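You operate a simulated robot arm through the tools that you are given. There is no shell and no other tool. Be economical: measure what you need, move in short steps, check, and stop when the job is done.

You run a simulated two-armed robot. Do the job below in one go: nothing can be reset, and whatever is moved stays where it is left.

TASK
Load the blue crate from the bench on the trolley and roll it along its rail.
Fine: crate on the top deck; end within a finger's width of the yellow stop, brake on again.
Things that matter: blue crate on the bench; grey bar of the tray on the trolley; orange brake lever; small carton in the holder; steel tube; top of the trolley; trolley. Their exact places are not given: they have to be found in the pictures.

Only the result counts: the job must be done as asked and must still hold three seconds after the hand-in. Knocking over, shifting, dropping, spilling or breaking anything else fails it.

THE ROBOT
Two 7-joint arms with two-finger parallel grippers on one trunk, on a base that drives. Base frame: it is fixed to the floor where the robot stands at the start and does not move with it; the origin is under the middle of the robot, x ahead of it, y to its left, z up. Units: m, degrees, N and s.
The left shoulder is at the start at [0.05, 0.177, 1.129], the right one opposite. With the tool pointing down near the work surface each hand reaches from about 0.22 to 0.7 m from the robot's upright axis, wherever it stands, measured 20 degrees to its own side. Places, roughly: grey bar of the tray on the trolley [2.8, -0.1, 0.2]; orange brake lever [2.4, -0.1, 0.8]; top of the trolley [2.7, 0.1, 0.8]; trolley [2.7, 0, 0.5]. Payload 3.43 kg a hand.
The tool frame of a hand sits at the grasp point between the pads (the TCP): z along the fingers, y along the line on which they close. The tips reach 0.034 m beyond it. Largest opening 0.128 m; finger width 0.024, thickness 0.012; the body of the gripper, 0.048 by 0.13 m, starts 0.096 m behind the TCP.
Orientation is that of the tool frame in the base frame, as a unit quaternion [x, y, z, w]. With the fingers straight down and closing along the base's y, the tool's x points along the base's -x, its y along +y and its z along -z.

THE INTERFACE
- The arms move only by the tool jog_arm. It takes "left_increments", "right_increments" or both (then of equal length, played together; a hand with none holds still); each is a list of rows, each an object (a shift or turn left out is 0, a gripper value left out holds the last) with "delta_pos": the shift along the base's x, y, z in m, a list of three; "delta_rot": the turn, a rotation vector about the base's x, y, z in degrees, a list of three; "claw": the finger opening in m, from 0 to 0.128. In form: [{"delta_pos": [tx, ty, tz], "delta_rot": [ax, ay, az], "claw": claw}, ...]. A call has 1 to 10 rows; each row is the pose to reach, as a shift and turn from the pose commanded when the call began. Rows are played at 5 a second. More than 0.05 m and 8.6 degrees between two rows, or a gripper value outside its range, and nothing of the call is played. Where a pose cannot be reached the arm comes as near as it can. A force on the tool above 40 N (or 10 N above the force at the start of the call, whichever is more), or a blocked arm, ends the call early, and 0.2 s more pass. The fingers move at their own pace (about 0.108 m/s each) and stop on an object; they squeeze with about 38 N. The grip force told is the motor's: it shows also when the fingers shut on nothing. Time passes only in rows, and 0.2 s behind the last, so rows that repeat a pose let the fingers close. The reply holds the time, the measured pose of the TCP, the force on the tool along the base axes, the opening and the grip force, in the units named above and with some noise, with the torque about the TCP (base axes, N m) and any sound that the robot's microphone picked up, and new pictures: "views" is both (left out), scene, wrist or none (wrist: the cameras of the hands that moved).
- Cameras (640 x 400 px; columns grow to the right, rows downward): "scene" is now at [0.1585, -0.0046, 1.2944]; the picture's right is [-0.06, -1.00, 0.00], its down [-0.55, 0.03, -0.83] and it looks along [0.83, -0.05, -0.55] (base axes); focal length 214 px, centre (320, 200). "left" rides on the left gripper at [0.076, 0.011, -0.16] in its tool frame; the picture's right is [-0.15, 0.99, 0.00], its down [-0.88, -0.13, -0.46] and it looks along [-0.45, -0.07, 0.89] (tool axes); focal length 234 px, centre (320, 200). "right" rides on the right gripper at [0.076, -0.011, -0.16] in its tool frame; the picture's right is [0.15, 0.99, 0.00], its down [-0.88, 0.13, -0.46] and it looks along [-0.45, 0.07, 0.89] (tool axes); focal length 234 px, centre (320, 200).
- raise_lower(by): slides the trunk up (or, below 0, down) by that many m; the arms and the scene camera ride with it, the base frame stays. It gives what a move gives, with no picture.
- drive_base(legs): drives the robot by 1 to 6 legs, each [ahead, turn to the left] in m and degrees, along the robot's own axes; the way and the turn of a leg run together, so that a leg with both is an arc; at most 1.5 m and 180 degrees a leg. The arms and the cameras ride along, it lands a little off, and it stops where it bumps. It gives what a move gives, and a new picture of the scene camera.
- head_to(pan, tilt): turns the head with the scene camera to pan (to the left, within 80 degrees either way) and tilt (down, from -29 to 69), counted from straight ahead of the robot. It gives what a move gives, and a new picture of the scene camera.
- pixel_to_xyz(camera, pixels): for up to 12 pixels [column, row] of the newest picture of that camera ("zoom" is the newest enlarged one), the place [x, y, z] in the base frame of the surface seen there, good to about 0.003 m. It takes no simulated time.
- inspect(camera, box): a new picture of the part [left, top, right, bottom] of that camera's present view, enlarged. It takes no simulated time.
- hand_in(): hands the job in; it is judged then, once.

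Keep the steps short. Do not move on a guess: measure, check each grasp and each placing, and mend mistakes. In all there are 80 turns and 260 pictures (those below and enlarged ones count). Leave the grippers open and the arms clear of the work at the hand-in unless told otherwise, and finish with a single line.

The tools are called after ">>>" by a JSON object that holds its "op" and its "data". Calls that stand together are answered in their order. jog_arm: Moves the arms, as the interface text tells. Its arguments: {"type":"object","properties":{"left_increments":{"type":"array"},"right_increments":{"type":"array"},"views":{"type":"string","enum":["both","scene","wrist","none"]}},"required":[]} The other tools are called the same way: raise_lower (by) slides the trunk up or down; drive_base (legs) drives the base; head_to (pan, tilt) turns the head that bears the scene camera; pixel_to_xyz (camera, pixels) gives the place of the surface under pixels of a picture; inspect (camera, box) takes an enlarged picture of a part of a camera's view; hand_in () hands the job in.

At the start:

```text
time: 0.0
left_ee_pos: [0.4391, 0.0439, 1.1417]
left_tool_rot: [0.0, 1.0, 0.0, 0.001]
left_contact_force: [0.0, -0.5, 0.1]
left_torque: [0.01, 0.0, 0.02]
left_opening: 0.1278
left_finger_force: 0.0
right_ee_pos: [0.4478, -0.3937, 1.2446]
right_tool_rot: [-0.001, 1.0, 0.0, -0.001]
right_contact_force: [0.1, 0.0, -0.2]
right_torque: [-0.01, 0.02, -0.01]
right_opening: 0.1281
right_finger_force: 0.1
trunk travel left (down, up): [-0.3, 0.101]
robot x, y, heading: [0.0016, 0.0008, 0.0]
head pan, tilt: [-3.5, 33.7]
```

scene: 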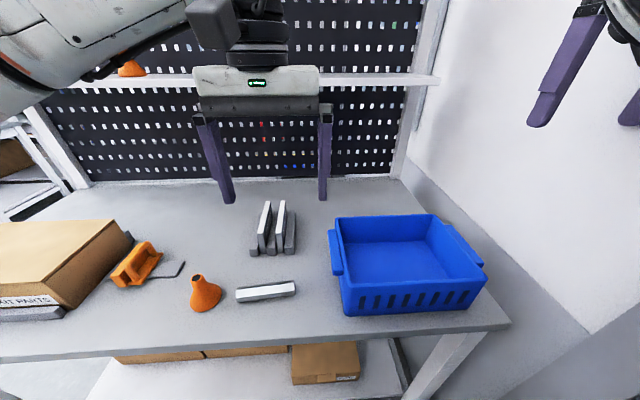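
right: 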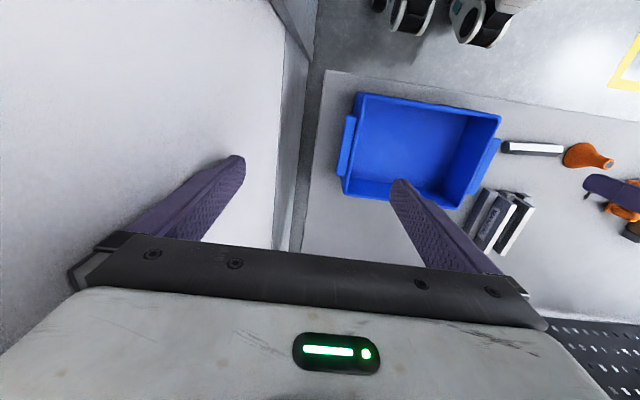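
left: 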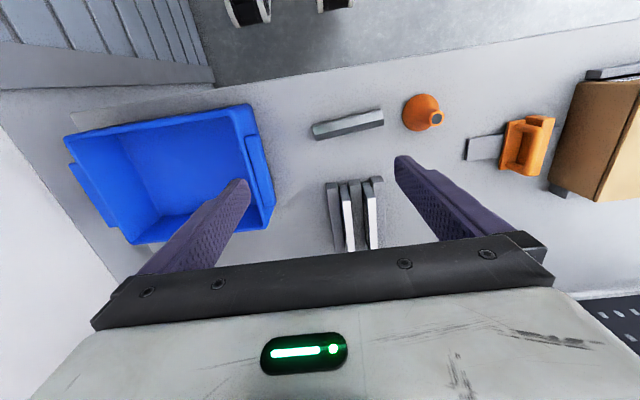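

I see the blue crate at about (408,265) on the bench. I measure its rims and handles, and take a closer look.

>>> {"op": "pixel_to_xyz", "data": {"camera": "scene", "pixels": [[336, 218], [432, 215], [484, 265], [345, 290], [334, 255], [465, 245], [410, 250], [410, 312], [345, 314], [500, 325], [268, 292], [275, 235]]}}

>>> {"op": "inspect", "data": {"camera": "scene", "box": [300, 190, 520, 330]}}

>>> {"op": "head_to", "data": {"pan": 70, "tilt": 20}}

```text
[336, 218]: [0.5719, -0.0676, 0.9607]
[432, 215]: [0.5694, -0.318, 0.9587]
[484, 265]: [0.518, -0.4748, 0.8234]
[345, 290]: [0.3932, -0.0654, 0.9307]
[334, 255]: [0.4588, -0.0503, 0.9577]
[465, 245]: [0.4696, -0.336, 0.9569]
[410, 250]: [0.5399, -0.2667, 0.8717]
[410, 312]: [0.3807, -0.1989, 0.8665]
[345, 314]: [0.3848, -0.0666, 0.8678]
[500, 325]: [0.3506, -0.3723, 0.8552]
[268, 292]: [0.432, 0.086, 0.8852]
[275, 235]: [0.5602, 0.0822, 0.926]
```

```text
2.86 times, centred on (410, 260) of scene
```

zoom: 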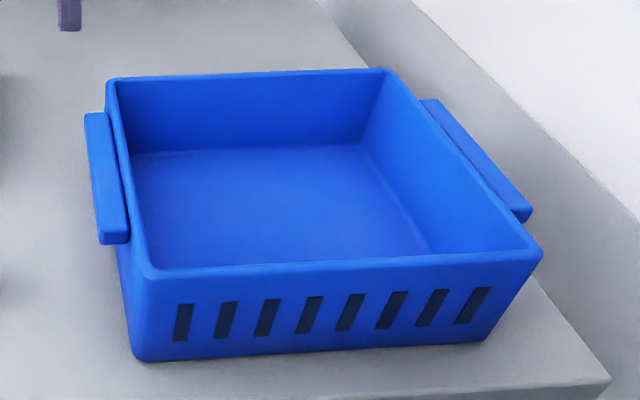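

```text
time: 1.4
left_ee_pos: [0.4374, 0.0436, 1.1407]
left_tool_rot: [-0.001, 1.0, 0.0, 0.001]
left_contact_force: [-0.1, 1.1, -0.1]
left_torque: [-0.01, -0.01, -0.02]
left_opening: 0.1282
left_finger_force: 0.0
right_ee_pos: [0.4474, -0.3934, 1.2446]
right_tool_rot: [0.001, 1.0, 0.0, 0.0]
right_contact_force: [-0.7, 0.4, 0.1]
right_torque: [0.02, -0.01, -0.03]
right_opening: 0.1279
right_finger_force: 0.1
trunk travel left (down, up): [-0.3, 0.101]
robot x, y, heading: [0.0024, 0.0027, -0.3]
head pan, tilt: [70.0, 20.0]
```

scene: 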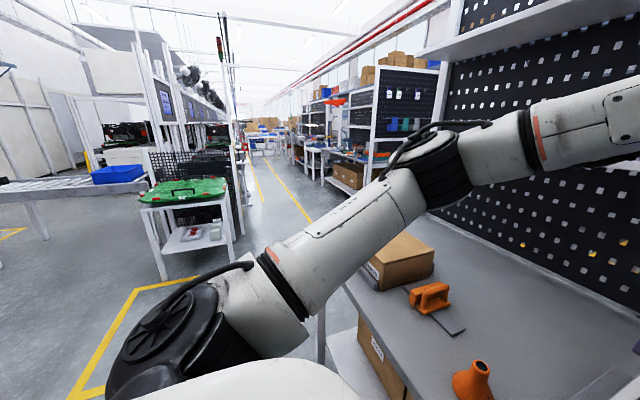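

The trolley is not seen here; I look to the other side.

>>> {"op": "head_to", "data": {"pan": -70, "tilt": 15}}

>>> {"op": "head_to", "data": {"pan": 0, "tilt": 0}}

```text
time: 3.7
left_ee_pos: [0.4372, 0.0438, 1.1419]
left_tool_rot: [-0.001, 1.0, 0.0, 0.0]
left_contact_force: [0.2, 0.4, 0.0]
left_torque: [-0.02, 0.01, -0.02]
left_opening: 0.1277
left_finger_force: 0.0
right_ee_pos: [0.4466, -0.3947, 1.2454]
right_tool_rot: [0.0, 1.0, 0.0, 0.0]
right_contact_force: [-0.4, 0.3, -0.5]
right_torque: [0.05, -0.04, 0.02]
right_opening: 0.1279
right_finger_force: 0.0
trunk travel left (down, up): [-0.3, 0.101]
robot x, y, heading: [0.0005, 0.001, 0.1]
head pan, tilt: [-70.0, 15.0]
```

scene: 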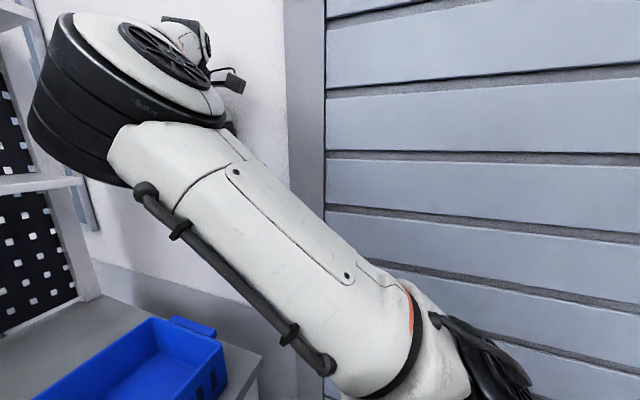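

```text
time: 5.1
left_ee_pos: [0.4393, 0.0459, 1.1415]
left_tool_rot: [-0.001, 1.0, 0.001, 0.001]
left_contact_force: [-0.3, 0.2, 0.0]
left_torque: [0.01, -0.01, -0.03]
left_opening: 0.1277
left_finger_force: 0.0
right_ee_pos: [0.4473, -0.3944, 1.2454]
right_tool_rot: [-0.001, 1.0, 0.0, 0.0]
right_contact_force: [-0.4, -0.3, -0.1]
right_torque: [-0.03, 0.0, -0.02]
right_opening: 0.1279
right_finger_force: 0.0
trunk travel left (down, up): [-0.3, 0.101]
robot x, y, heading: [0.0009, 0.0024, 0.3]
head pan, tilt: [0.0, 0.0]
```

scene: 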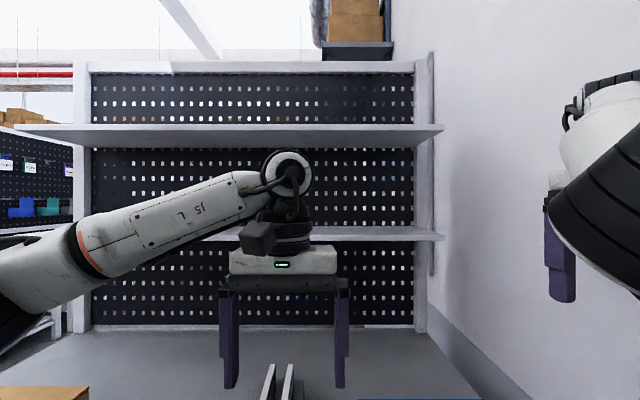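

>>> {"op": "pixel_to_xyz", "data": {"camera": "scene", "pixels": [[200, 300], [400, 240], [430, 130], [500, 200], [40, 393], [30, 180], [60, 330], [20, 75]]}}

>>> {"op": "drive_base", "data": {"legs": [[-0.35, 0]]}}

```text
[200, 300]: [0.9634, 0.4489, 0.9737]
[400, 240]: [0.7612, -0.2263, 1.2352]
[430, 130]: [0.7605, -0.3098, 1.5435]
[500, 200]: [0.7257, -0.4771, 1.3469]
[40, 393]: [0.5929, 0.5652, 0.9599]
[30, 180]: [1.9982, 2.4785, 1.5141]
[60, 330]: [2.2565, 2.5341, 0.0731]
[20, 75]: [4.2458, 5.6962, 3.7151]
```

```text
time: 7.3
left_ee_pos: [0.0981, 0.0421, 1.1417]
left_tool_rot: [0.004, 1.0, -0.001, 0.001]
left_contact_force: [0.3, -0.7, -0.3]
left_torque: [0.01, 0.02, 0.0]
left_opening: 0.128
left_finger_force: 0.0
right_ee_pos: [0.1029, -0.3969, 1.2458]
right_tool_rot: [0.004, 1.0, 0.0, -0.001]
right_contact_force: [0.0, 1.3, 0.7]
right_torque: [0.05, 0.0, 0.07]
right_opening: 0.1274
right_finger_force: 0.1
trunk travel left (down, up): [-0.3, 0.101]
robot x, y, heading: [-0.3388, -0.0014, -0.4]
head pan, tilt: [0.0, 0.0]
```

scene: 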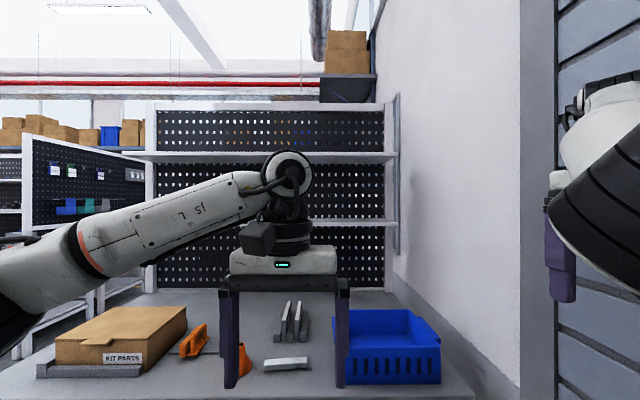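

Now I turn left to look for the trolley.

>>> {"op": "drive_base", "data": {"legs": [[-0.15, 0], [0, 90]]}}

>>> {"op": "head_to", "data": {"pan": 70, "tilt": 15}}

```text
time: 12.6
left_ee_pos: [-0.5448, 0.4422, 1.1402]
left_tool_rot: [0.711, -0.703, 0.0, 0.0]
left_contact_force: [0.7, 1.0, 0.3]
left_torque: [-0.02, 0.0, 0.01]
left_opening: 0.1281
left_finger_force: 0.0
right_ee_pos: [-0.1051, 0.4542, 1.2452]
right_tool_rot: [0.71, -0.704, 0.0, 0.001]
right_contact_force: [0.6, 0.8, -0.2]
right_torque: [-0.03, 0.01, 0.02]
right_opening: 0.1282
right_finger_force: 0.1
trunk travel left (down, up): [-0.3, 0.101]
robot x, y, heading: [-0.4966, 0.0035, 90.5]
head pan, tilt: [0.0, 0.0]
```

scene: 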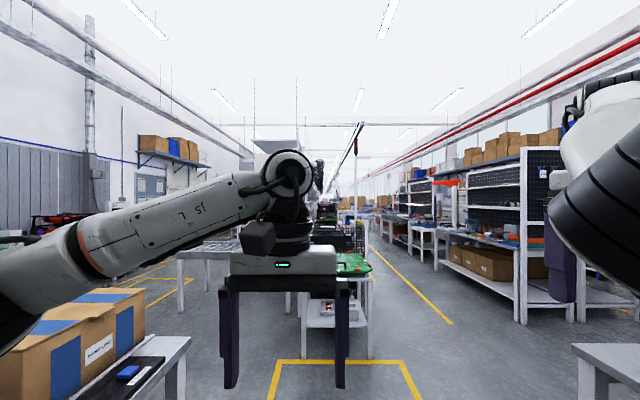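

```text
time: 14.0
left_ee_pos: [-0.5442, 0.4413, 1.1416]
left_tool_rot: [0.711, -0.703, -0.001, -0.001]
left_contact_force: [0.5, -1.0, 0.3]
left_torque: [0.06, 0.01, 0.01]
left_opening: 0.1279
left_finger_force: 0.0
right_ee_pos: [-0.1063, 0.4527, 1.2456]
right_tool_rot: [0.71, -0.704, 0.0, 0.001]
right_contact_force: [-0.1, 0.6, 0.1]
right_torque: [-0.03, 0.01, -0.02]
right_opening: 0.1279
right_finger_force: 0.1
trunk travel left (down, up): [-0.3, 0.101]
robot x, y, heading: [-0.4959, 0.0004, 90.4]
head pan, tilt: [70.0, 15.0]
```

scene: 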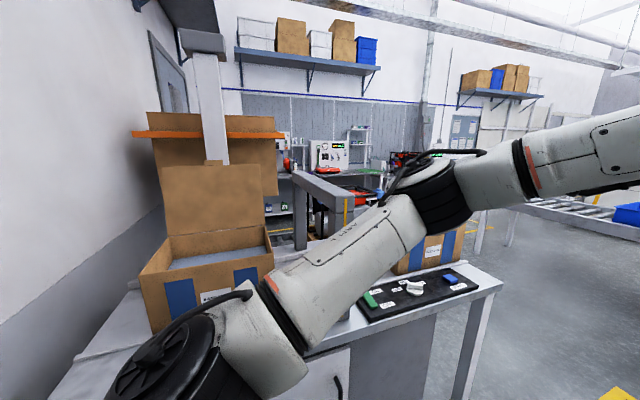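

The trolley should be behind the bench at x≈2.7. I drive on a bit and look right.

>>> {"op": "drive_base", "data": {"legs": [[1.0, 0]]}}

>>> {"op": "head_to", "data": {"pan": -70, "tilt": 15}}

```text
time: 19.3
left_ee_pos: [-0.5448, 1.4655, 1.1418]
left_tool_rot: [-0.707, 0.707, 0.001, 0.001]
left_contact_force: [-0.8, 0.2, 0.3]
left_torque: [-0.01, 0.01, -0.01]
left_opening: 0.1281
left_finger_force: 0.1
right_ee_pos: [-0.1049, 1.474, 1.2448]
right_tool_rot: [-0.707, 0.707, 0.0, 0.0]
right_contact_force: [0.5, 1.4, 0.2]
right_torque: [0.02, 0.0, 0.0]
right_opening: 0.1279
right_finger_force: 0.0
trunk travel left (down, up): [-0.3, 0.101]
robot x, y, heading: [-0.4973, 1.0299, 90.2]
head pan, tilt: [70.0, 15.0]
```

scene: 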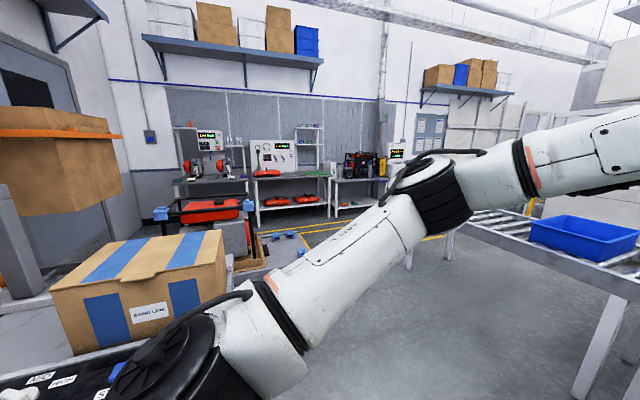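

```text
time: 21.5
left_ee_pos: [-0.5442, 1.4669, 1.1422]
left_tool_rot: [-0.707, 0.707, 0.001, 0.001]
left_contact_force: [-0.7, 0.1, 0.2]
left_torque: [0.0, 0.01, 0.0]
left_opening: 0.1278
left_finger_force: 0.1
right_ee_pos: [-0.1058, 1.4735, 1.245]
right_tool_rot: [0.708, -0.707, 0.0, -0.001]
right_contact_force: [-0.2, 0.2, 0.6]
right_torque: [-0.01, 0.0, -0.01]
right_opening: 0.1281
right_finger_force: 0.1
trunk travel left (down, up): [-0.3, 0.101]
robot x, y, heading: [-0.4974, 1.0282, 90.1]
head pan, tilt: [-70.0, 15.0]
```

scene: 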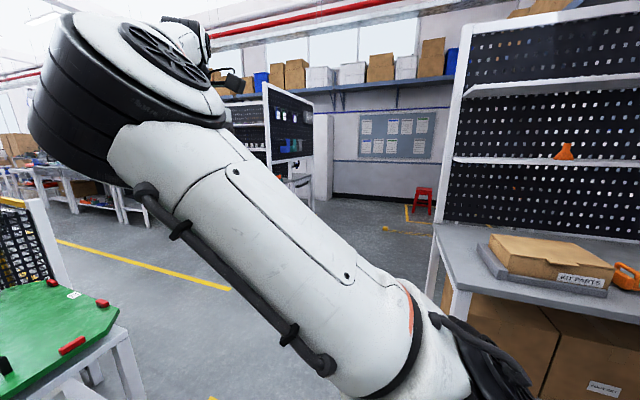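

There is a zone behind the bench (yellow marks at 405,220). I measure the passage.

>>> {"op": "pixel_to_xyz", "data": {"camera": "scene", "pixels": [[440, 235], [462, 318], [110, 310], [405, 210], [390, 230], [425, 205], [265, 150], [230, 288], [60, 240], [442, 120], [400, 170]]}}

>>> {"op": "drive_base", "data": {"legs": [[0.1, 0], [0, -90]]}}

>>> {"op": "head_to", "data": {"pan": 0, "tilt": 20}}

```text
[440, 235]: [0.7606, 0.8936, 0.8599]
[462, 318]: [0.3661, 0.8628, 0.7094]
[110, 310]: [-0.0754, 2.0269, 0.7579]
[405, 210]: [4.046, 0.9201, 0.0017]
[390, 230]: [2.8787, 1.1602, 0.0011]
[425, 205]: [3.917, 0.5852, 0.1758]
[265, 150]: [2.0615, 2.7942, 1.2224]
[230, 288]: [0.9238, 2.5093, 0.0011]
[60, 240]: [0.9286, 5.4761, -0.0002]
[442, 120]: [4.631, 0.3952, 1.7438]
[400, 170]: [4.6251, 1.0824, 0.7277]
```

```text
time: 26.4
left_ee_pos: [-0.0638, 1.1889, 1.1399]
left_tool_rot: [-0.02, 1.0, 0.0, 0.001]
left_contact_force: [-0.5, -0.3, -0.2]
left_torque: [0.0, 0.01, 0.0]
left_opening: 0.1282
left_finger_force: 0.0
right_ee_pos: [-0.0372, 0.751, 1.2451]
right_tool_rot: [-0.02, 1.0, 0.0, 0.001]
right_contact_force: [0.0, -0.1, 0.2]
right_torque: [0.02, -0.04, 0.0]
right_opening: 0.128
right_finger_force: 0.1
trunk travel left (down, up): [-0.3, 0.101]
robot x, y, heading: [-0.4972, 1.1219, 2.3]
head pan, tilt: [-70.0, 15.0]
```

scene: 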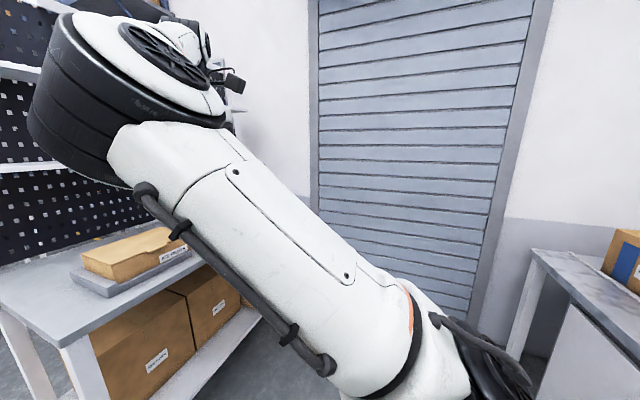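

```text
time: 27.8
left_ee_pos: [-0.0633, 1.1885, 1.1412]
left_tool_rot: [-0.02, 1.0, 0.0, 0.001]
left_contact_force: [0.5, 0.3, 0.2]
left_torque: [-0.02, -0.03, -0.01]
left_opening: 0.1279
left_finger_force: 0.2
right_ee_pos: [-0.0381, 0.7513, 1.2455]
right_tool_rot: [-0.019, 1.0, 0.0, 0.0]
right_contact_force: [0.0, 0.0, -0.5]
right_torque: [-0.01, -0.04, 0.04]
right_opening: 0.1281
right_finger_force: 0.1
trunk travel left (down, up): [-0.3, 0.101]
robot x, y, heading: [-0.5048, 1.1275, 2.1]
head pan, tilt: [0.0, 20.0]
```

scene: 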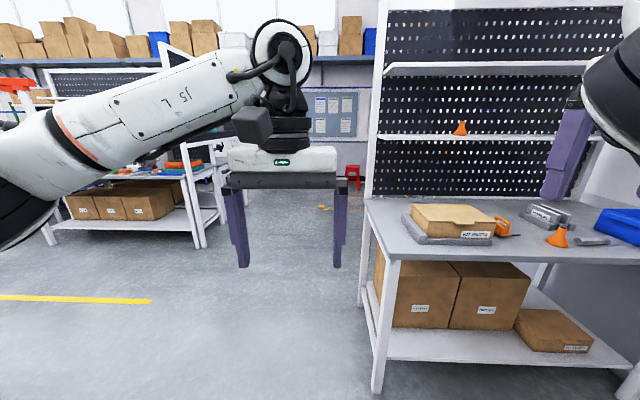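

I drive left around the bench end to look behind it.

>>> {"op": "drive_base", "data": {"legs": [[0, 33], [0.95, 0], [0, -35], [1.3, 0]]}}

>>> {"op": "head_to", "data": {"pan": -50, "tilt": 25}}

```text
time: 42.2
left_ee_pos: [2.014, 1.8554, 1.1413]
left_tool_rot: [-0.041, 0.999, 0.001, 0.002]
left_contact_force: [-0.4, -0.1, -0.4]
left_torque: [-0.02, 0.01, 0.02]
left_opening: 0.1278
left_finger_force: 0.0
right_ee_pos: [2.0576, 1.4189, 1.2449]
right_tool_rot: [-0.039, 0.999, 0.0, 0.001]
right_contact_force: [-0.7, -0.3, 0.3]
right_torque: [0.01, -0.03, 0.0]
right_opening: 0.1281
right_finger_force: 0.0
trunk travel left (down, up): [-0.3, 0.101]
robot x, y, heading: [1.5784, 1.7747, 4.5]
head pan, tilt: [0.0, 20.0]
```

scene: 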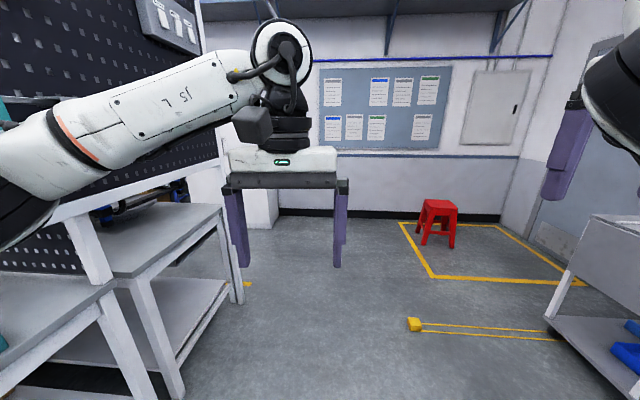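

```text
time: 43.3
left_ee_pos: [2.0137, 1.8543, 1.1425]
left_tool_rot: [-0.04, 0.999, 0.0, 0.001]
left_contact_force: [-0.7, 1.3, 0.2]
left_torque: [-0.02, 0.04, -0.01]
left_opening: 0.1281
left_finger_force: 0.0
right_ee_pos: [2.0571, 1.4177, 1.2453]
right_tool_rot: [-0.039, 0.999, 0.0, 0.0]
right_contact_force: [-1.1, 0.1, -0.1]
right_torque: [0.02, -0.02, 0.01]
right_opening: 0.1281
right_finger_force: 0.1
trunk travel left (down, up): [-0.3, 0.101]
robot x, y, heading: [1.5812, 1.7786, 4.5]
head pan, tilt: [-50.0, 25.0]
```

scene: 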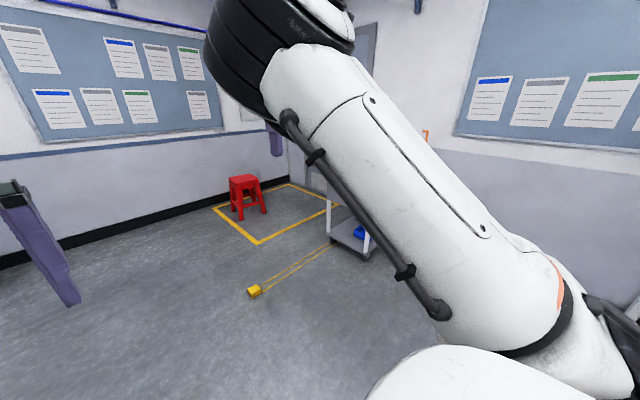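

The trolley and the yellow stop (253,290) are found. I measure and turn toward them.

>>> {"op": "pixel_to_xyz", "data": {"camera": "scene", "pixels": [[253, 291], [285, 275], [280, 268], [327, 243], [366, 258], [327, 200], [257, 243]]}}

>>> {"op": "drive_base", "data": {"legs": [[0, -60]]}}

>>> {"op": "head_to", "data": {"pan": 0, "tilt": 30}}

```text
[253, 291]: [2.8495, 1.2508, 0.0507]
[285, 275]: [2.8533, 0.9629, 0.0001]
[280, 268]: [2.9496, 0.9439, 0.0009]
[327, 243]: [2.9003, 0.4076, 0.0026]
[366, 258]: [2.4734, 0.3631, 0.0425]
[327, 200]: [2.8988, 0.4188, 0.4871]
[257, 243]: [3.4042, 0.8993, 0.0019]
```

```text
time: 46.3
left_ee_pos: [1.8771, 1.4498, 1.1414]
left_tool_rot: [0.451, 0.893, 0.0, 0.001]
left_contact_force: [-0.1, -0.2, -0.4]
left_torque: [0.02, -0.02, -0.03]
left_opening: 0.1281
left_finger_force: 0.0
right_ee_pos: [1.5286, 1.1815, 1.2453]
right_tool_rot: [0.451, 0.893, 0.001, -0.001]
right_contact_force: [0.2, -0.2, -0.4]
right_torque: [0.0, -0.03, 0.01]
right_opening: 0.128
right_finger_force: 0.0
trunk travel left (down, up): [-0.3, 0.101]
robot x, y, heading: [1.578, 1.775, -53.7]
head pan, tilt: [-50.0, 25.0]
```

scene: 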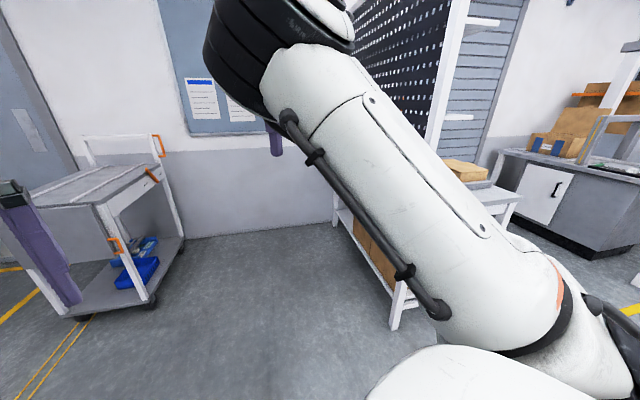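

```text
time: 47.5
left_ee_pos: [1.877, 1.4501, 1.1413]
left_tool_rot: [0.45, 0.893, -0.001, 0.0]
left_contact_force: [1.3, 0.1, -0.3]
left_torque: [-0.02, -0.01, -0.02]
left_opening: 0.1279
left_finger_force: 0.0
right_ee_pos: [1.5282, 1.1824, 1.2443]
right_tool_rot: [0.451, 0.892, -0.001, 0.0]
right_contact_force: [0.5, -0.5, 0.8]
right_torque: [0.03, -0.01, 0.0]
right_opening: 0.128
right_finger_force: 0.0
trunk travel left (down, up): [-0.3, 0.101]
robot x, y, heading: [1.5821, 1.7745, -53.5]
head pan, tilt: [0.0, 30.0]
```

scene: 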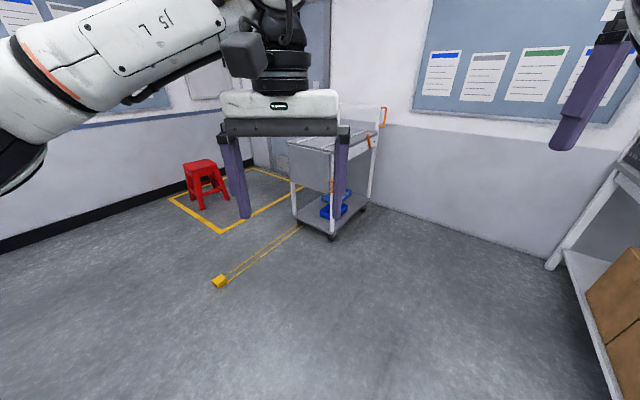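

I drive nearer and face the trolley.

>>> {"op": "drive_base", "data": {"legs": [[0, -30], [1.0, 0], [0, 50]]}}

>>> {"op": "head_to", "data": {"pan": 0, "tilt": 35}}

```text
time: 56.5
left_ee_pos: [2.1004, 0.5682, 1.142]
left_tool_rot: [0.279, 0.96, -0.001, 0.001]
left_contact_force: [0.2, -0.7, 0.9]
left_torque: [-0.02, 0.0, -0.02]
left_opening: 0.128
left_finger_force: 0.1
right_ee_pos: [1.8729, 0.1928, 1.2437]
right_tool_rot: [0.28, 0.96, 0.001, 0.0]
right_contact_force: [0.2, -0.2, 0.7]
right_torque: [-0.01, 0.04, -0.01]
right_opening: 0.128
right_finger_force: 0.1
trunk travel left (down, up): [-0.3, 0.101]
robot x, y, heading: [1.7082, 0.7695, -32.7]
head pan, tilt: [0.0, 30.0]
```

scene: 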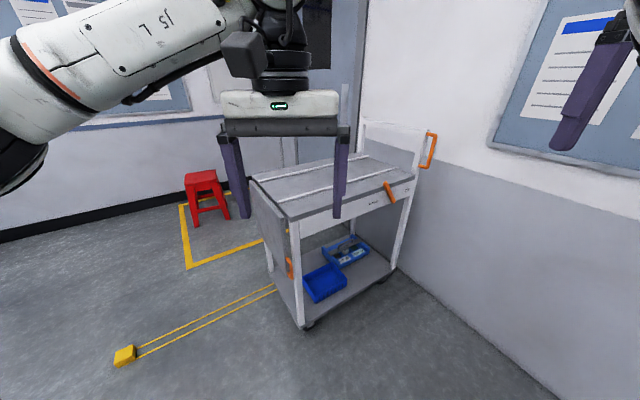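

```text
time: 57.1
left_ee_pos: [2.1002, 0.5678, 1.141]
left_tool_rot: [0.28, 0.96, 0.0, 0.001]
left_contact_force: [-0.7, 0.2, -0.6]
left_torque: [0.03, -0.04, 0.02]
left_opening: 0.1277
left_finger_force: 0.0
right_ee_pos: [1.8731, 0.1937, 1.2453]
right_tool_rot: [0.28, 0.96, 0.0, 0.0]
right_contact_force: [0.8, -0.2, -0.3]
right_torque: [0.02, 0.03, -0.01]
right_opening: 0.1278
right_finger_force: 0.0
trunk travel left (down, up): [-0.3, 0.101]
robot x, y, heading: [1.7065, 0.7673, -32.5]
head pan, tilt: [0.0, 35.0]
```

scene: 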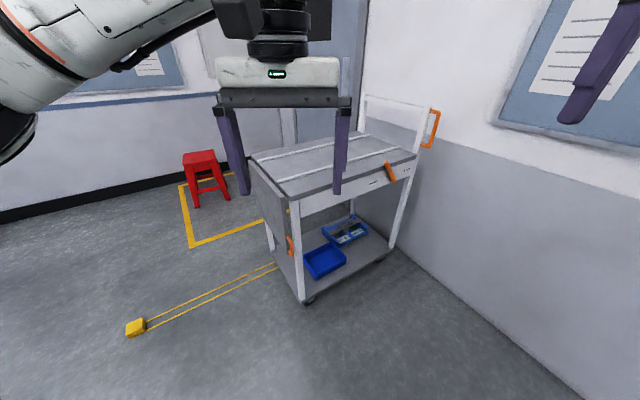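

>>> {"op": "inspect", "data": {"camera": "scene", "box": [240, 80, 460, 220]}}

>>> {"op": "inspect", "data": {"camera": "scene", "box": [240, 190, 420, 310]}}

>>> {"op": "pixel_to_xyz", "data": {"camera": "scene", "pixels": [[252, 155], [285, 194], [330, 182], [412, 158], [366, 135], [390, 172], [400, 163], [435, 125], [424, 148], [290, 245], [308, 302], [145, 322]]}}

```text
2.86 times, centred on (350, 150) of scene
```

zoom: 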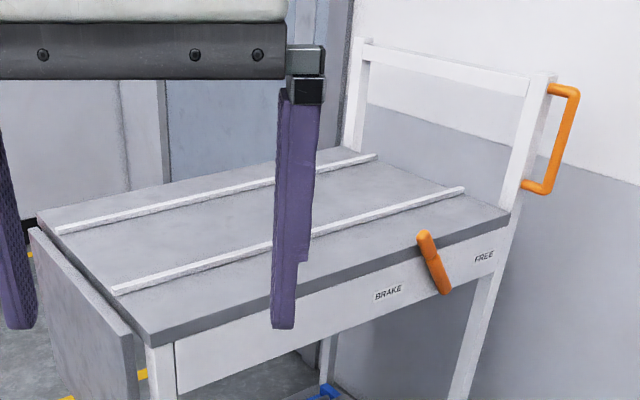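

```text
3.33 times, centred on (330, 250) of scene
```

zoom: 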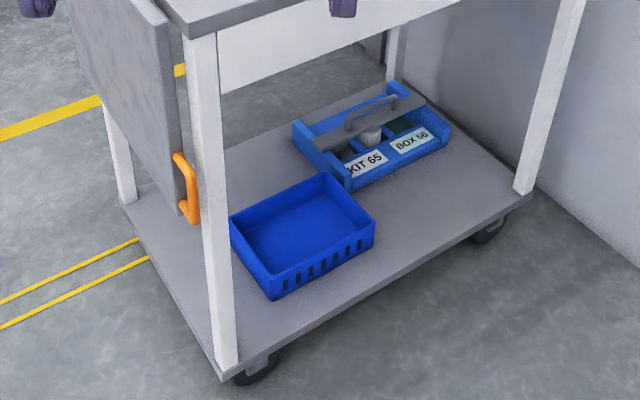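

```text
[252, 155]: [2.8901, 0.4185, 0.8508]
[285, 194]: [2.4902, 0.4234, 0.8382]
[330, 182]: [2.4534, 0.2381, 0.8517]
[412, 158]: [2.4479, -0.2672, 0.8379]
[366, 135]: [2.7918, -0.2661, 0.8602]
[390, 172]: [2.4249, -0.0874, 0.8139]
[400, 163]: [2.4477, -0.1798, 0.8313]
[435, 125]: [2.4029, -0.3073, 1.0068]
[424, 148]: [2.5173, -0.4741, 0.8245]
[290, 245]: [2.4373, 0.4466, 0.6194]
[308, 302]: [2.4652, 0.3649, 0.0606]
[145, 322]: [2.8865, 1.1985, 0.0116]
```

I look closely at the brake lever, the orange handle and the deck's ridges.

>>> {"op": "inspect", "data": {"camera": "scene", "box": [360, 145, 424, 185]}}

>>> {"op": "pixel_to_xyz", "data": {"camera": "zoom", "pixels": [[270, 180], [290, 230], [305, 290], [320, 330], [160, 330], [330, 120]]}}

>>> {"op": "inspect", "data": {"camera": "scene", "box": [404, 95, 452, 125]}}

>>> {"op": "pixel_to_xyz", "data": {"camera": "scene", "pixels": [[285, 182], [395, 147], [265, 160], [360, 134], [430, 112], [434, 118], [437, 126], [432, 140], [424, 146], [436, 111], [305, 188], [340, 150]]}}

```text
10.00 times, centred on (392, 165) of scene
```

zoom: 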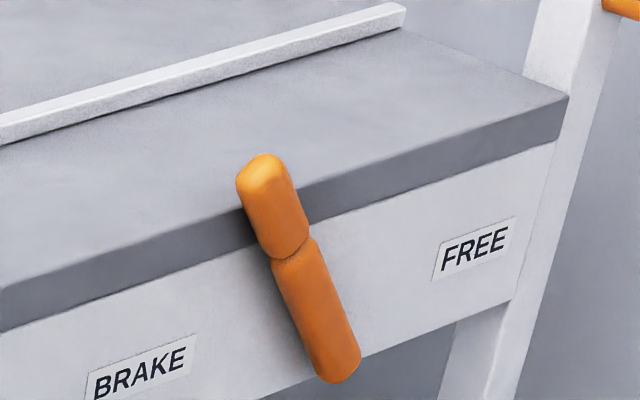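

```text
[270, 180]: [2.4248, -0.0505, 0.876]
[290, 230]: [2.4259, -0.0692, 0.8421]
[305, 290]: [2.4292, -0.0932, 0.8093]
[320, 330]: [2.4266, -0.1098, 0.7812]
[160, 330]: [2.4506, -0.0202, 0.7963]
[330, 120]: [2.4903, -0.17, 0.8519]
```

```text
13.33 times, centred on (428, 110) of scene
```

zoom: 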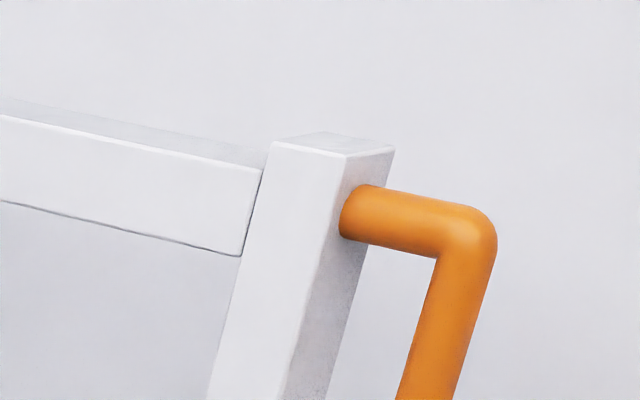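

```text
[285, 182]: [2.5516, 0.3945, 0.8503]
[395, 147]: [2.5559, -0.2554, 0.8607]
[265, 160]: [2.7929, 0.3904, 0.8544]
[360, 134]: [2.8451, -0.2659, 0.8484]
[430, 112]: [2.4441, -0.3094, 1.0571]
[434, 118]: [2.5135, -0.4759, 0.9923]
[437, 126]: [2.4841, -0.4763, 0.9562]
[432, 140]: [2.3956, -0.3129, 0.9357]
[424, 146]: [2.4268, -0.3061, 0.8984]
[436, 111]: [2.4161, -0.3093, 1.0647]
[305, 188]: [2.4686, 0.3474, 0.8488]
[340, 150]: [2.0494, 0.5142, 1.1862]
```

The lever stands up-left toward BRAKE (pivot below at z≈0.775), and the deck is 0.85 high with ridges at x≈2.555 and 2.80. I go back for the crate along the known way.

>>> {"op": "drive_base", "data": {"legs": [[0, 122.5], [0.87, 0], [0, -90], [-1.3, 0], [0, 33], [-0.95, 0]]}}

```text
time: 83.1
left_ee_pos: [-0.0299, 1.635, 1.1404]
left_tool_rot: [-0.217, 0.976, 0.0, 0.001]
left_contact_force: [-0.6, 0.9, 0.0]
left_torque: [-0.03, 0.0, 0.0]
left_opening: 0.128
left_finger_force: 0.0
right_ee_pos: [0.1637, 1.2424, 1.2443]
right_tool_rot: [-0.216, 0.976, 0.0, 0.0]
right_contact_force: [-0.5, 0.5, -0.5]
right_torque: [0.01, -0.04, -0.04]
right_opening: 0.1282
right_finger_force: 0.1
trunk travel left (down, up): [-0.3, 0.101]
robot x, y, heading: [-0.4038, 1.4069, 24.9]
head pan, tilt: [0.0, 35.0]
```

scene: 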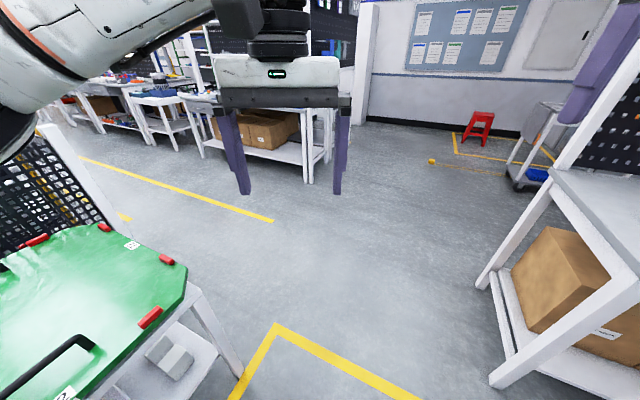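

>>> {"op": "drive_base", "data": {"legs": [[0, -119], [1.45, 0], [0, 94]]}}

>>> {"op": "head_to", "data": {"pan": -15, "tilt": 35}}

```text
time: 94.8
left_ee_pos: [-0.6278, -0.4297, 1.1424]
left_tool_rot: [0.764, 0.646, 0.004, 0.002]
left_contact_force: [0.7, 3.6, -0.7]
left_torque: [-0.38, 0.16, 0.04]
left_opening: 0.128
left_finger_force: 0.0
right_ee_pos: [-1.0632, -0.3743, 1.2441]
right_tool_rot: [0.762, 0.648, 0.0, 0.0]
right_contact_force: [0.3, 0.6, -0.5]
right_torque: [-0.01, -0.01, 0.01]
right_opening: 0.128
right_finger_force: 0.0
trunk travel left (down, up): [-0.3, 0.101]
robot x, y, heading: [-0.602, 0.0053, -99.4]
head pan, tilt: [0.0, 35.0]
stopped in leg 2: the force on the tool passed its limit at 72 N (the readings are from after the stop); the commanded pose is now the measured one
```

scene: 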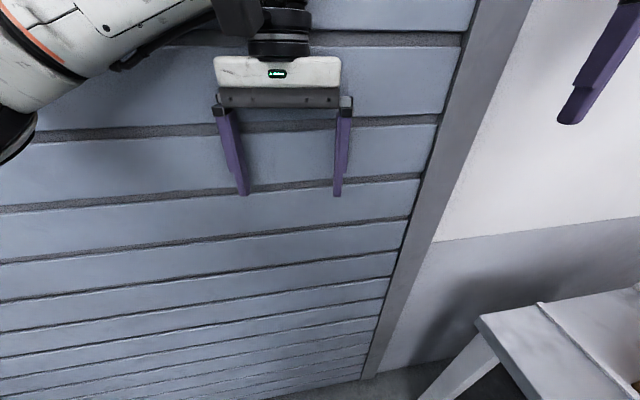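

```text
time: 95.5
left_ee_pos: [-0.6267, -0.43, 1.1411]
left_tool_rot: [0.763, 0.647, 0.004, 0.002]
left_contact_force: [0.7, 2.9, 0.7]
left_torque: [-0.53, 0.05, 0.05]
left_opening: 0.1281
left_finger_force: 0.1
right_ee_pos: [-1.0643, -0.3745, 1.2441]
right_tool_rot: [0.762, 0.648, 0.0, -0.001]
right_contact_force: [-0.8, -0.7, -0.4]
right_torque: [0.0, 0.02, 0.01]
right_opening: 0.1281
right_finger_force: 0.0
trunk travel left (down, up): [-0.3, 0.101]
robot x, y, heading: [-0.5987, 0.0025, -99.1]
head pan, tilt: [-15.0, 35.0]
```

scene: 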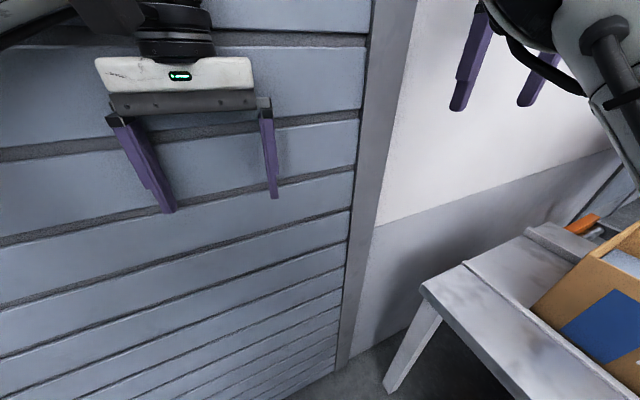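

The left finger touched the roller door at the wall; nothing shifted. I back off, then tuck the right hand in.

>>> {"op": "drive_base", "data": {"legs": [[-0.3, 0]]}}

>>> {"op": "jog_arm", "data": {"right_increments": [{"delta_pos": [0.045, -0.007, 0]}, {"delta_pos": [0.09, -0.014, 0]}, {"delta_pos": [0.135, -0.021, 0]}, {"delta_pos": [0.135, -0.021, 0]}], "views": "none"}}

>>> {"op": "drive_base", "data": {"legs": [[0, 67], [0.45, 0], [0, 32]]}}

```text
time: 97.6
left_ee_pos: [-0.5792, -0.1318, 1.1407]
left_tool_rot: [0.763, 0.647, 0.004, 0.001]
left_contact_force: [0.6, 0.2, -0.1]
left_torque: [-0.02, 0.0, 0.01]
left_opening: 0.1278
left_finger_force: 0.0
right_ee_pos: [-1.0155, -0.0755, 1.2445]
right_tool_rot: [0.76, 0.649, 0.001, 0.0]
right_contact_force: [0.4, 0.8, 0.3]
right_torque: [0.0, 0.01, 0.02]
right_opening: 0.1284
right_finger_force: 0.1
trunk travel left (down, up): [-0.3, 0.101]
robot x, y, heading: [-0.5543, 0.3059, -99.0]
head pan, tilt: [-15.0, 35.0]
```

scene: 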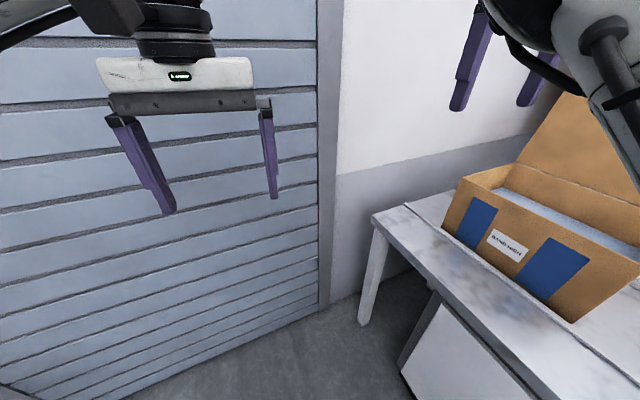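

```text
time: 98.6
left_ee_pos: [-0.5793, -0.1306, 1.1417]
left_tool_rot: [0.762, 0.647, 0.005, 0.0]
left_contact_force: [-0.2, -0.4, -0.5]
left_torque: [0.01, 0.03, -0.05]
left_opening: 0.1281
left_finger_force: 0.1
right_ee_pos: [-0.8964, -0.0925, 1.2446]
right_tool_rot: [0.77, 0.638, 0.012, 0.01]
right_contact_force: [0.8, 0.9, 0.2]
right_torque: [0.01, 0.0, -0.01]
right_opening: 0.1279
right_finger_force: 0.0
trunk travel left (down, up): [-0.3, 0.101]
robot x, y, heading: [-0.554, 0.3033, -99.0]
head pan, tilt: [-15.0, 35.0]
```

```text
time: 105.8
left_ee_pos: [0.2542, 0.1032, 1.1409]
left_tool_rot: [0.004, 1.0, 0.003, -0.004]
left_contact_force: [0.1, -0.8, 0.0]
left_torque: [0.0, 0.01, -0.01]
left_opening: 0.128
left_finger_force: 0.1
right_ee_pos: [0.2635, -0.2119, 1.2455]
right_tool_rot: [0.011, 1.0, 0.017, 0.001]
right_contact_force: [0.6, 0.6, 0.5]
right_torque: [0.0, 0.02, 0.01]
right_opening: 0.1281
right_finger_force: 0.0
trunk travel left (down, up): [-0.3, 0.101]
robot x, y, heading: [-0.1774, 0.061, -0.3]
head pan, tilt: [-15.0, 35.0]
```

scene: 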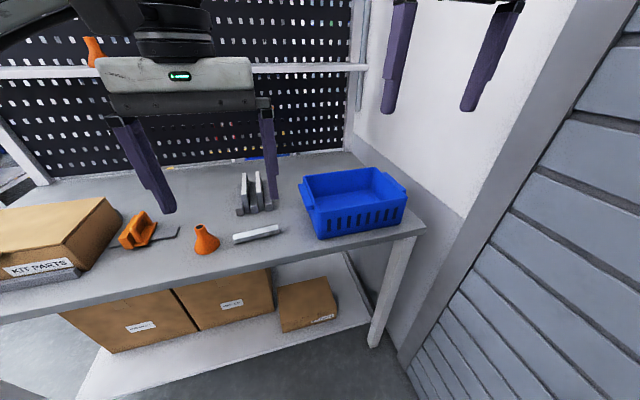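

>>> {"op": "drive_base", "data": {"legs": [[0.19, -4], [0.0, 4]]}}

>>> {"op": "head_to", "data": {"pan": -25, "tilt": 40}}

>>> {"op": "inspect", "data": {"camera": "right", "box": [0, 0, 640, 400]}}

```text
time: 107.8
left_ee_pos: [0.4486, 0.0966, 1.1413]
left_tool_rot: [0.005, 1.0, 0.002, -0.004]
left_contact_force: [0.8, 1.1, 0.1]
left_torque: [-0.02, 0.0, -0.01]
left_opening: 0.1278
left_finger_force: 0.2
right_ee_pos: [0.4574, -0.2216, 1.2461]
right_tool_rot: [0.012, 1.0, 0.018, 0.0]
right_contact_force: [0.0, 0.3, 0.0]
right_torque: [-0.01, 0.04, 0.0]
right_opening: 0.1279
right_finger_force: 0.1
trunk travel left (down, up): [-0.3, 0.101]
robot x, y, heading: [0.0158, 0.0537, -0.4]
head pan, tilt: [-15.0, 35.0]
```

scene: 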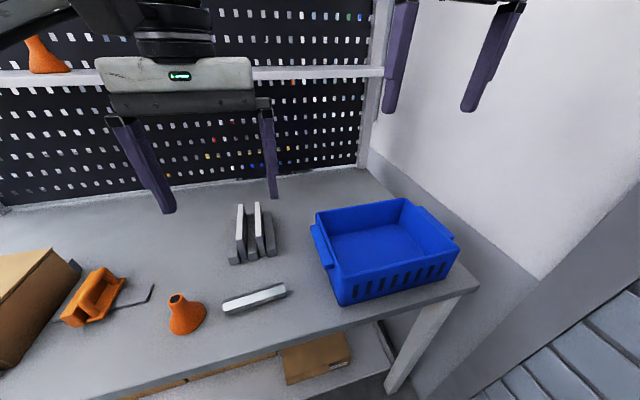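

```text
time: 108.5
left_ee_pos: [0.4475, 0.0957, 1.142]
left_tool_rot: [0.004, 1.0, 0.004, -0.004]
left_contact_force: [-0.1, -0.3, -0.2]
left_torque: [0.03, 0.0, -0.02]
left_opening: 0.1282
left_finger_force: 0.1
right_ee_pos: [0.4572, -0.2225, 1.2465]
right_tool_rot: [0.013, 1.0, 0.02, 0.0]
right_contact_force: [-0.6, -1.1, 0.2]
right_torque: [0.02, -0.02, 0.03]
right_opening: 0.1281
right_finger_force: 0.0
trunk travel left (down, up): [-0.3, 0.101]
robot x, y, heading: [0.0153, 0.0517, -0.3]
head pan, tilt: [-25.0, 40.0]
```

scene: 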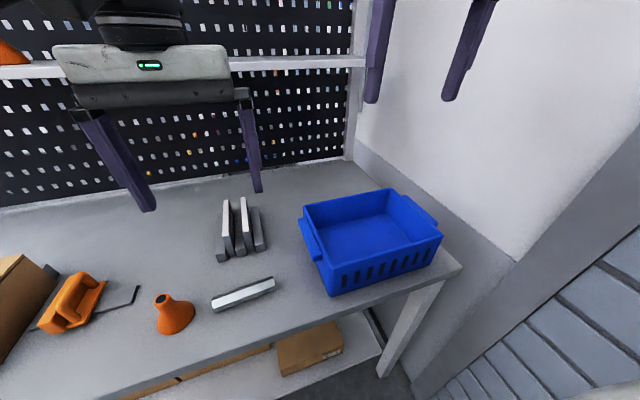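

```text
1.00 times, centred on (320, 200) of right (not enlarged: the box is as wide or as high as the picture)
```

zoom: 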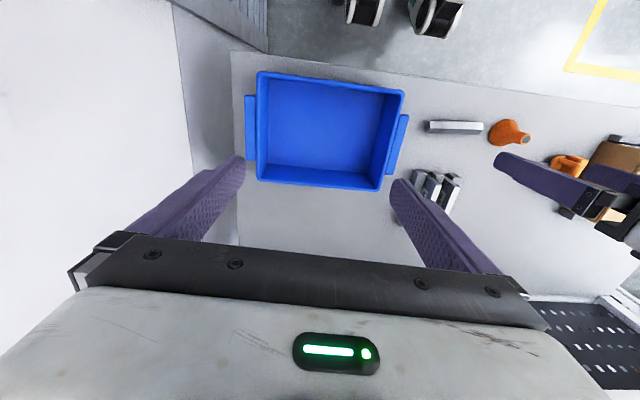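

I measure the crate rim and handles from above in the right wrist picture.

>>> {"op": "pixel_to_xyz", "data": {"camera": "right", "pixels": [[259, 74], [403, 93], [380, 188], [259, 178], [250, 98], [249, 158], [247, 128], [404, 118], [393, 172], [399, 145], [257, 128], [393, 142]]}}

>>> {"op": "inspect", "data": {"camera": "scene", "box": [290, 180, 450, 300]}}

>>> {"op": "inspect", "data": {"camera": "right", "box": [360, 80, 424, 200]}}

>>> {"op": "pixel_to_xyz", "data": {"camera": "zoom", "pixels": [[320, 100], [320, 300], [320, 200], [350, 200], [300, 200], [400, 200]]}}

```text
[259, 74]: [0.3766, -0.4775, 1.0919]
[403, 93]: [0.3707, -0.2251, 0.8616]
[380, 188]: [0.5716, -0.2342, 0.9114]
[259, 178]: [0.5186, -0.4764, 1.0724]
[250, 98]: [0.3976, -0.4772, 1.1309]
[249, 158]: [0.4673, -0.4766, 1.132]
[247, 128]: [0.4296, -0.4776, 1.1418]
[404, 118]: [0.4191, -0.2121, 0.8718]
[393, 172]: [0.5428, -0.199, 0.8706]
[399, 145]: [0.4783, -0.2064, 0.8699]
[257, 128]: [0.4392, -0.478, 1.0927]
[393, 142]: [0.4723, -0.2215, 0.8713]
```

```text
3.33 times, centred on (370, 240) of scene
```

zoom: 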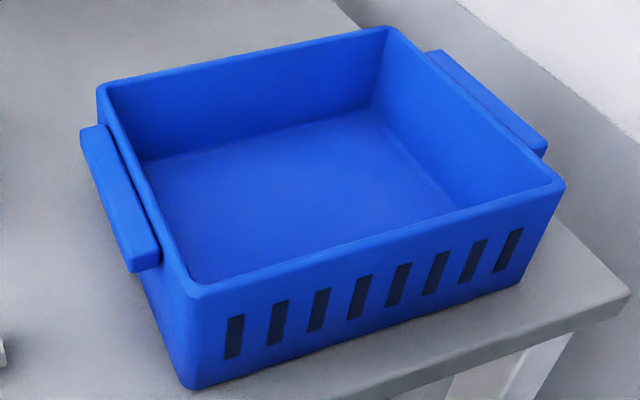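

```text
3.33 times, centred on (392, 140) of right
```

zoom: 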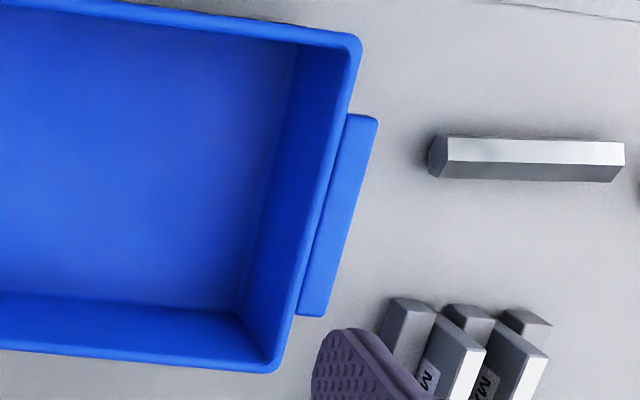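

```text
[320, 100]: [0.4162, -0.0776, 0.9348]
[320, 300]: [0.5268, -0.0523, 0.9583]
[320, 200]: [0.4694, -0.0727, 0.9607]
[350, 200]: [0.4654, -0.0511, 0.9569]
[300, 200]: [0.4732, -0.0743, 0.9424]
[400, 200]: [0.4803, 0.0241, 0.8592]
```

>>> {"op": "inspect", "data": {"camera": "scene", "box": [290, 180, 450, 300]}}

>>> {"op": "pixel_to_xyz", "data": {"camera": "zoom", "pixels": [[104, 92], [195, 288], [560, 185], [385, 32], [95, 135], [145, 255], [440, 60], [535, 145], [475, 105], [480, 125], [118, 195], [140, 205]]}}

>>> {"op": "pixel_to_xyz", "data": {"camera": "zoom", "pixels": [[148, 200], [160, 205], [463, 110], [470, 118], [160, 300], [140, 270], [190, 385], [300, 160]]}}

```text
3.33 times, centred on (370, 240) of scene
```

zoom: 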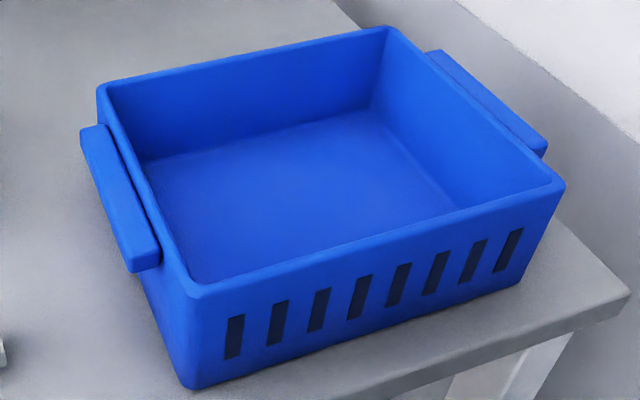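

```text
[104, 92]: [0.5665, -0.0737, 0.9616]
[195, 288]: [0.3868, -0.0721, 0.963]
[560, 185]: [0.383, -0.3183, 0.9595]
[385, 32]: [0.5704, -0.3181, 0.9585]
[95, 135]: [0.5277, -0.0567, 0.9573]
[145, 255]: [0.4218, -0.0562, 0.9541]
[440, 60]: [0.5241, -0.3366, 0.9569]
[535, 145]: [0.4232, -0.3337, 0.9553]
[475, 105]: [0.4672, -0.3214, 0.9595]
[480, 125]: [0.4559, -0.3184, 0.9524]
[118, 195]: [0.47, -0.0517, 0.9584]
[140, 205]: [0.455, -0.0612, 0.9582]
```

```text
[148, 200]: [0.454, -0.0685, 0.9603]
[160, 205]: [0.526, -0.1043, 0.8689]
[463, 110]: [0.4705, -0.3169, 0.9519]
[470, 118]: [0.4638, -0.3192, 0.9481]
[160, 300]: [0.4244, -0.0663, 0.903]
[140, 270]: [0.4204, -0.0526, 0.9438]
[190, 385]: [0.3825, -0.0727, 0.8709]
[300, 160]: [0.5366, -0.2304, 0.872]
```

Crate: rim y −0.066…−0.324, x 0.38…0.575, z 0.962; side handles at y≈−0.05 and −0.34. I place both hands above the two ends, one finger in and one out.

>>> {"op": "jog_arm", "data": {"left_increments": [{"delta_pos": [0.01, -0.04, 0], "claw": 0.09}, {"delta_pos": [0.02, -0.08, 0]}, {"delta_pos": [0.0275, -0.12, 0]}, {"delta_pos": [0.0275, -0.154, 0]}, {"delta_pos": [0.0275, -0.154, -0.04]}, {"delta_pos": [0.0275, -0.154, -0.08]}, {"delta_pos": [0.0275, -0.154, -0.11]}, {"delta_pos": [0.0275, -0.154, -0.13]}, {"delta_pos": [0.0275, -0.154, -0.13]}], "right_increments": [{"delta_pos": [0.01, -0.03, 0], "delta_rot": [-1, 0, 0.7], "claw": 0.09}, {"delta_pos": [0.018, -0.06, 0], "delta_rot": [-2, 0, 1.4]}, {"delta_pos": [0.018, -0.09, -0.03], "delta_rot": [-2, 0, 1.4]}, {"delta_pos": [0.018, -0.11, -0.07], "delta_rot": [-2, 0, 1.4]}, {"delta_pos": [0.018, -0.11, -0.11], "delta_rot": [-2, 0, 1.4]}, {"delta_pos": [0.018, -0.11, -0.15], "delta_rot": [-2, 0, 1.4]}, {"delta_pos": [0.018, -0.11, -0.19], "delta_rot": [-2, 0, 1.4]}, {"delta_pos": [0.018, -0.11, -0.234], "delta_rot": [-2, 0, 1.4]}, {"delta_pos": [0.018, -0.11, -0.234], "delta_rot": [-2, 0, 1.4]}]}}

```text
time: 110.3
left_ee_pos: [0.4834, -0.0506, 1.0152]
left_tool_rot: [-0.002, 1.0, 0.006, -0.001]
left_contact_force: [0.1, 0.4, 0.0]
left_torque: [-0.04, 0.05, -0.04]
left_opening: 0.0899
left_finger_force: 0.1
right_ee_pos: [0.4758, -0.3438, 1.0331]
right_tool_rot: [0.013, 1.0, 0.005, 0.011]
right_contact_force: [-0.9, -0.1, 0.3]
right_torque: [-0.01, -0.04, -0.04]
right_opening: 0.09
right_finger_force: 0.1
trunk travel left (down, up): [-0.3, 0.101]
robot x, y, heading: [0.0135, 0.0542, -0.2]
head pan, tilt: [-25.0, 40.0]
stopped in row 8 (left hand): the force on the tool passed its limit at 74 N (the readings are from after the stop); the commanded pose is now the measured one
```

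scene: 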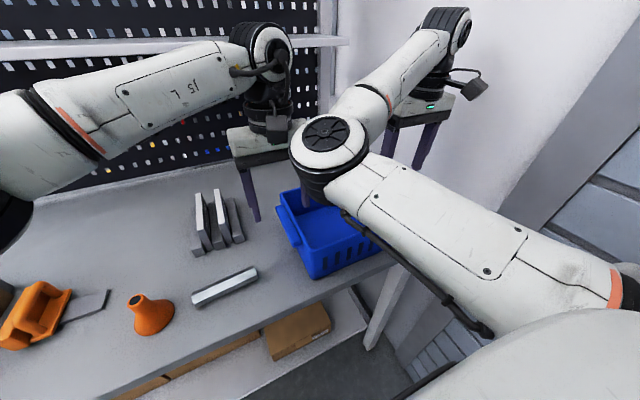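
right: 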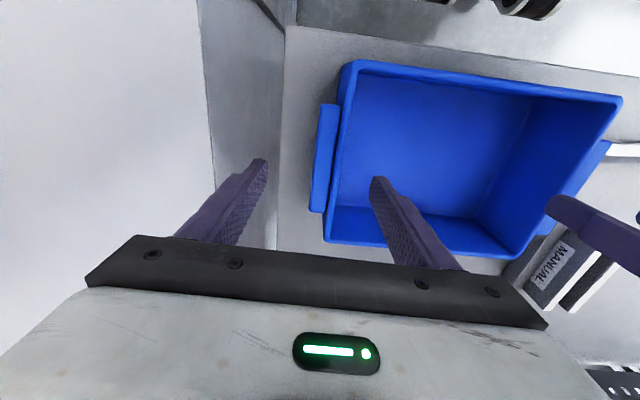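
left: 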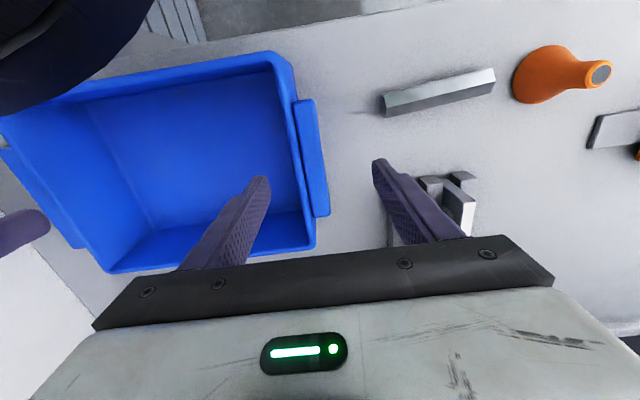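

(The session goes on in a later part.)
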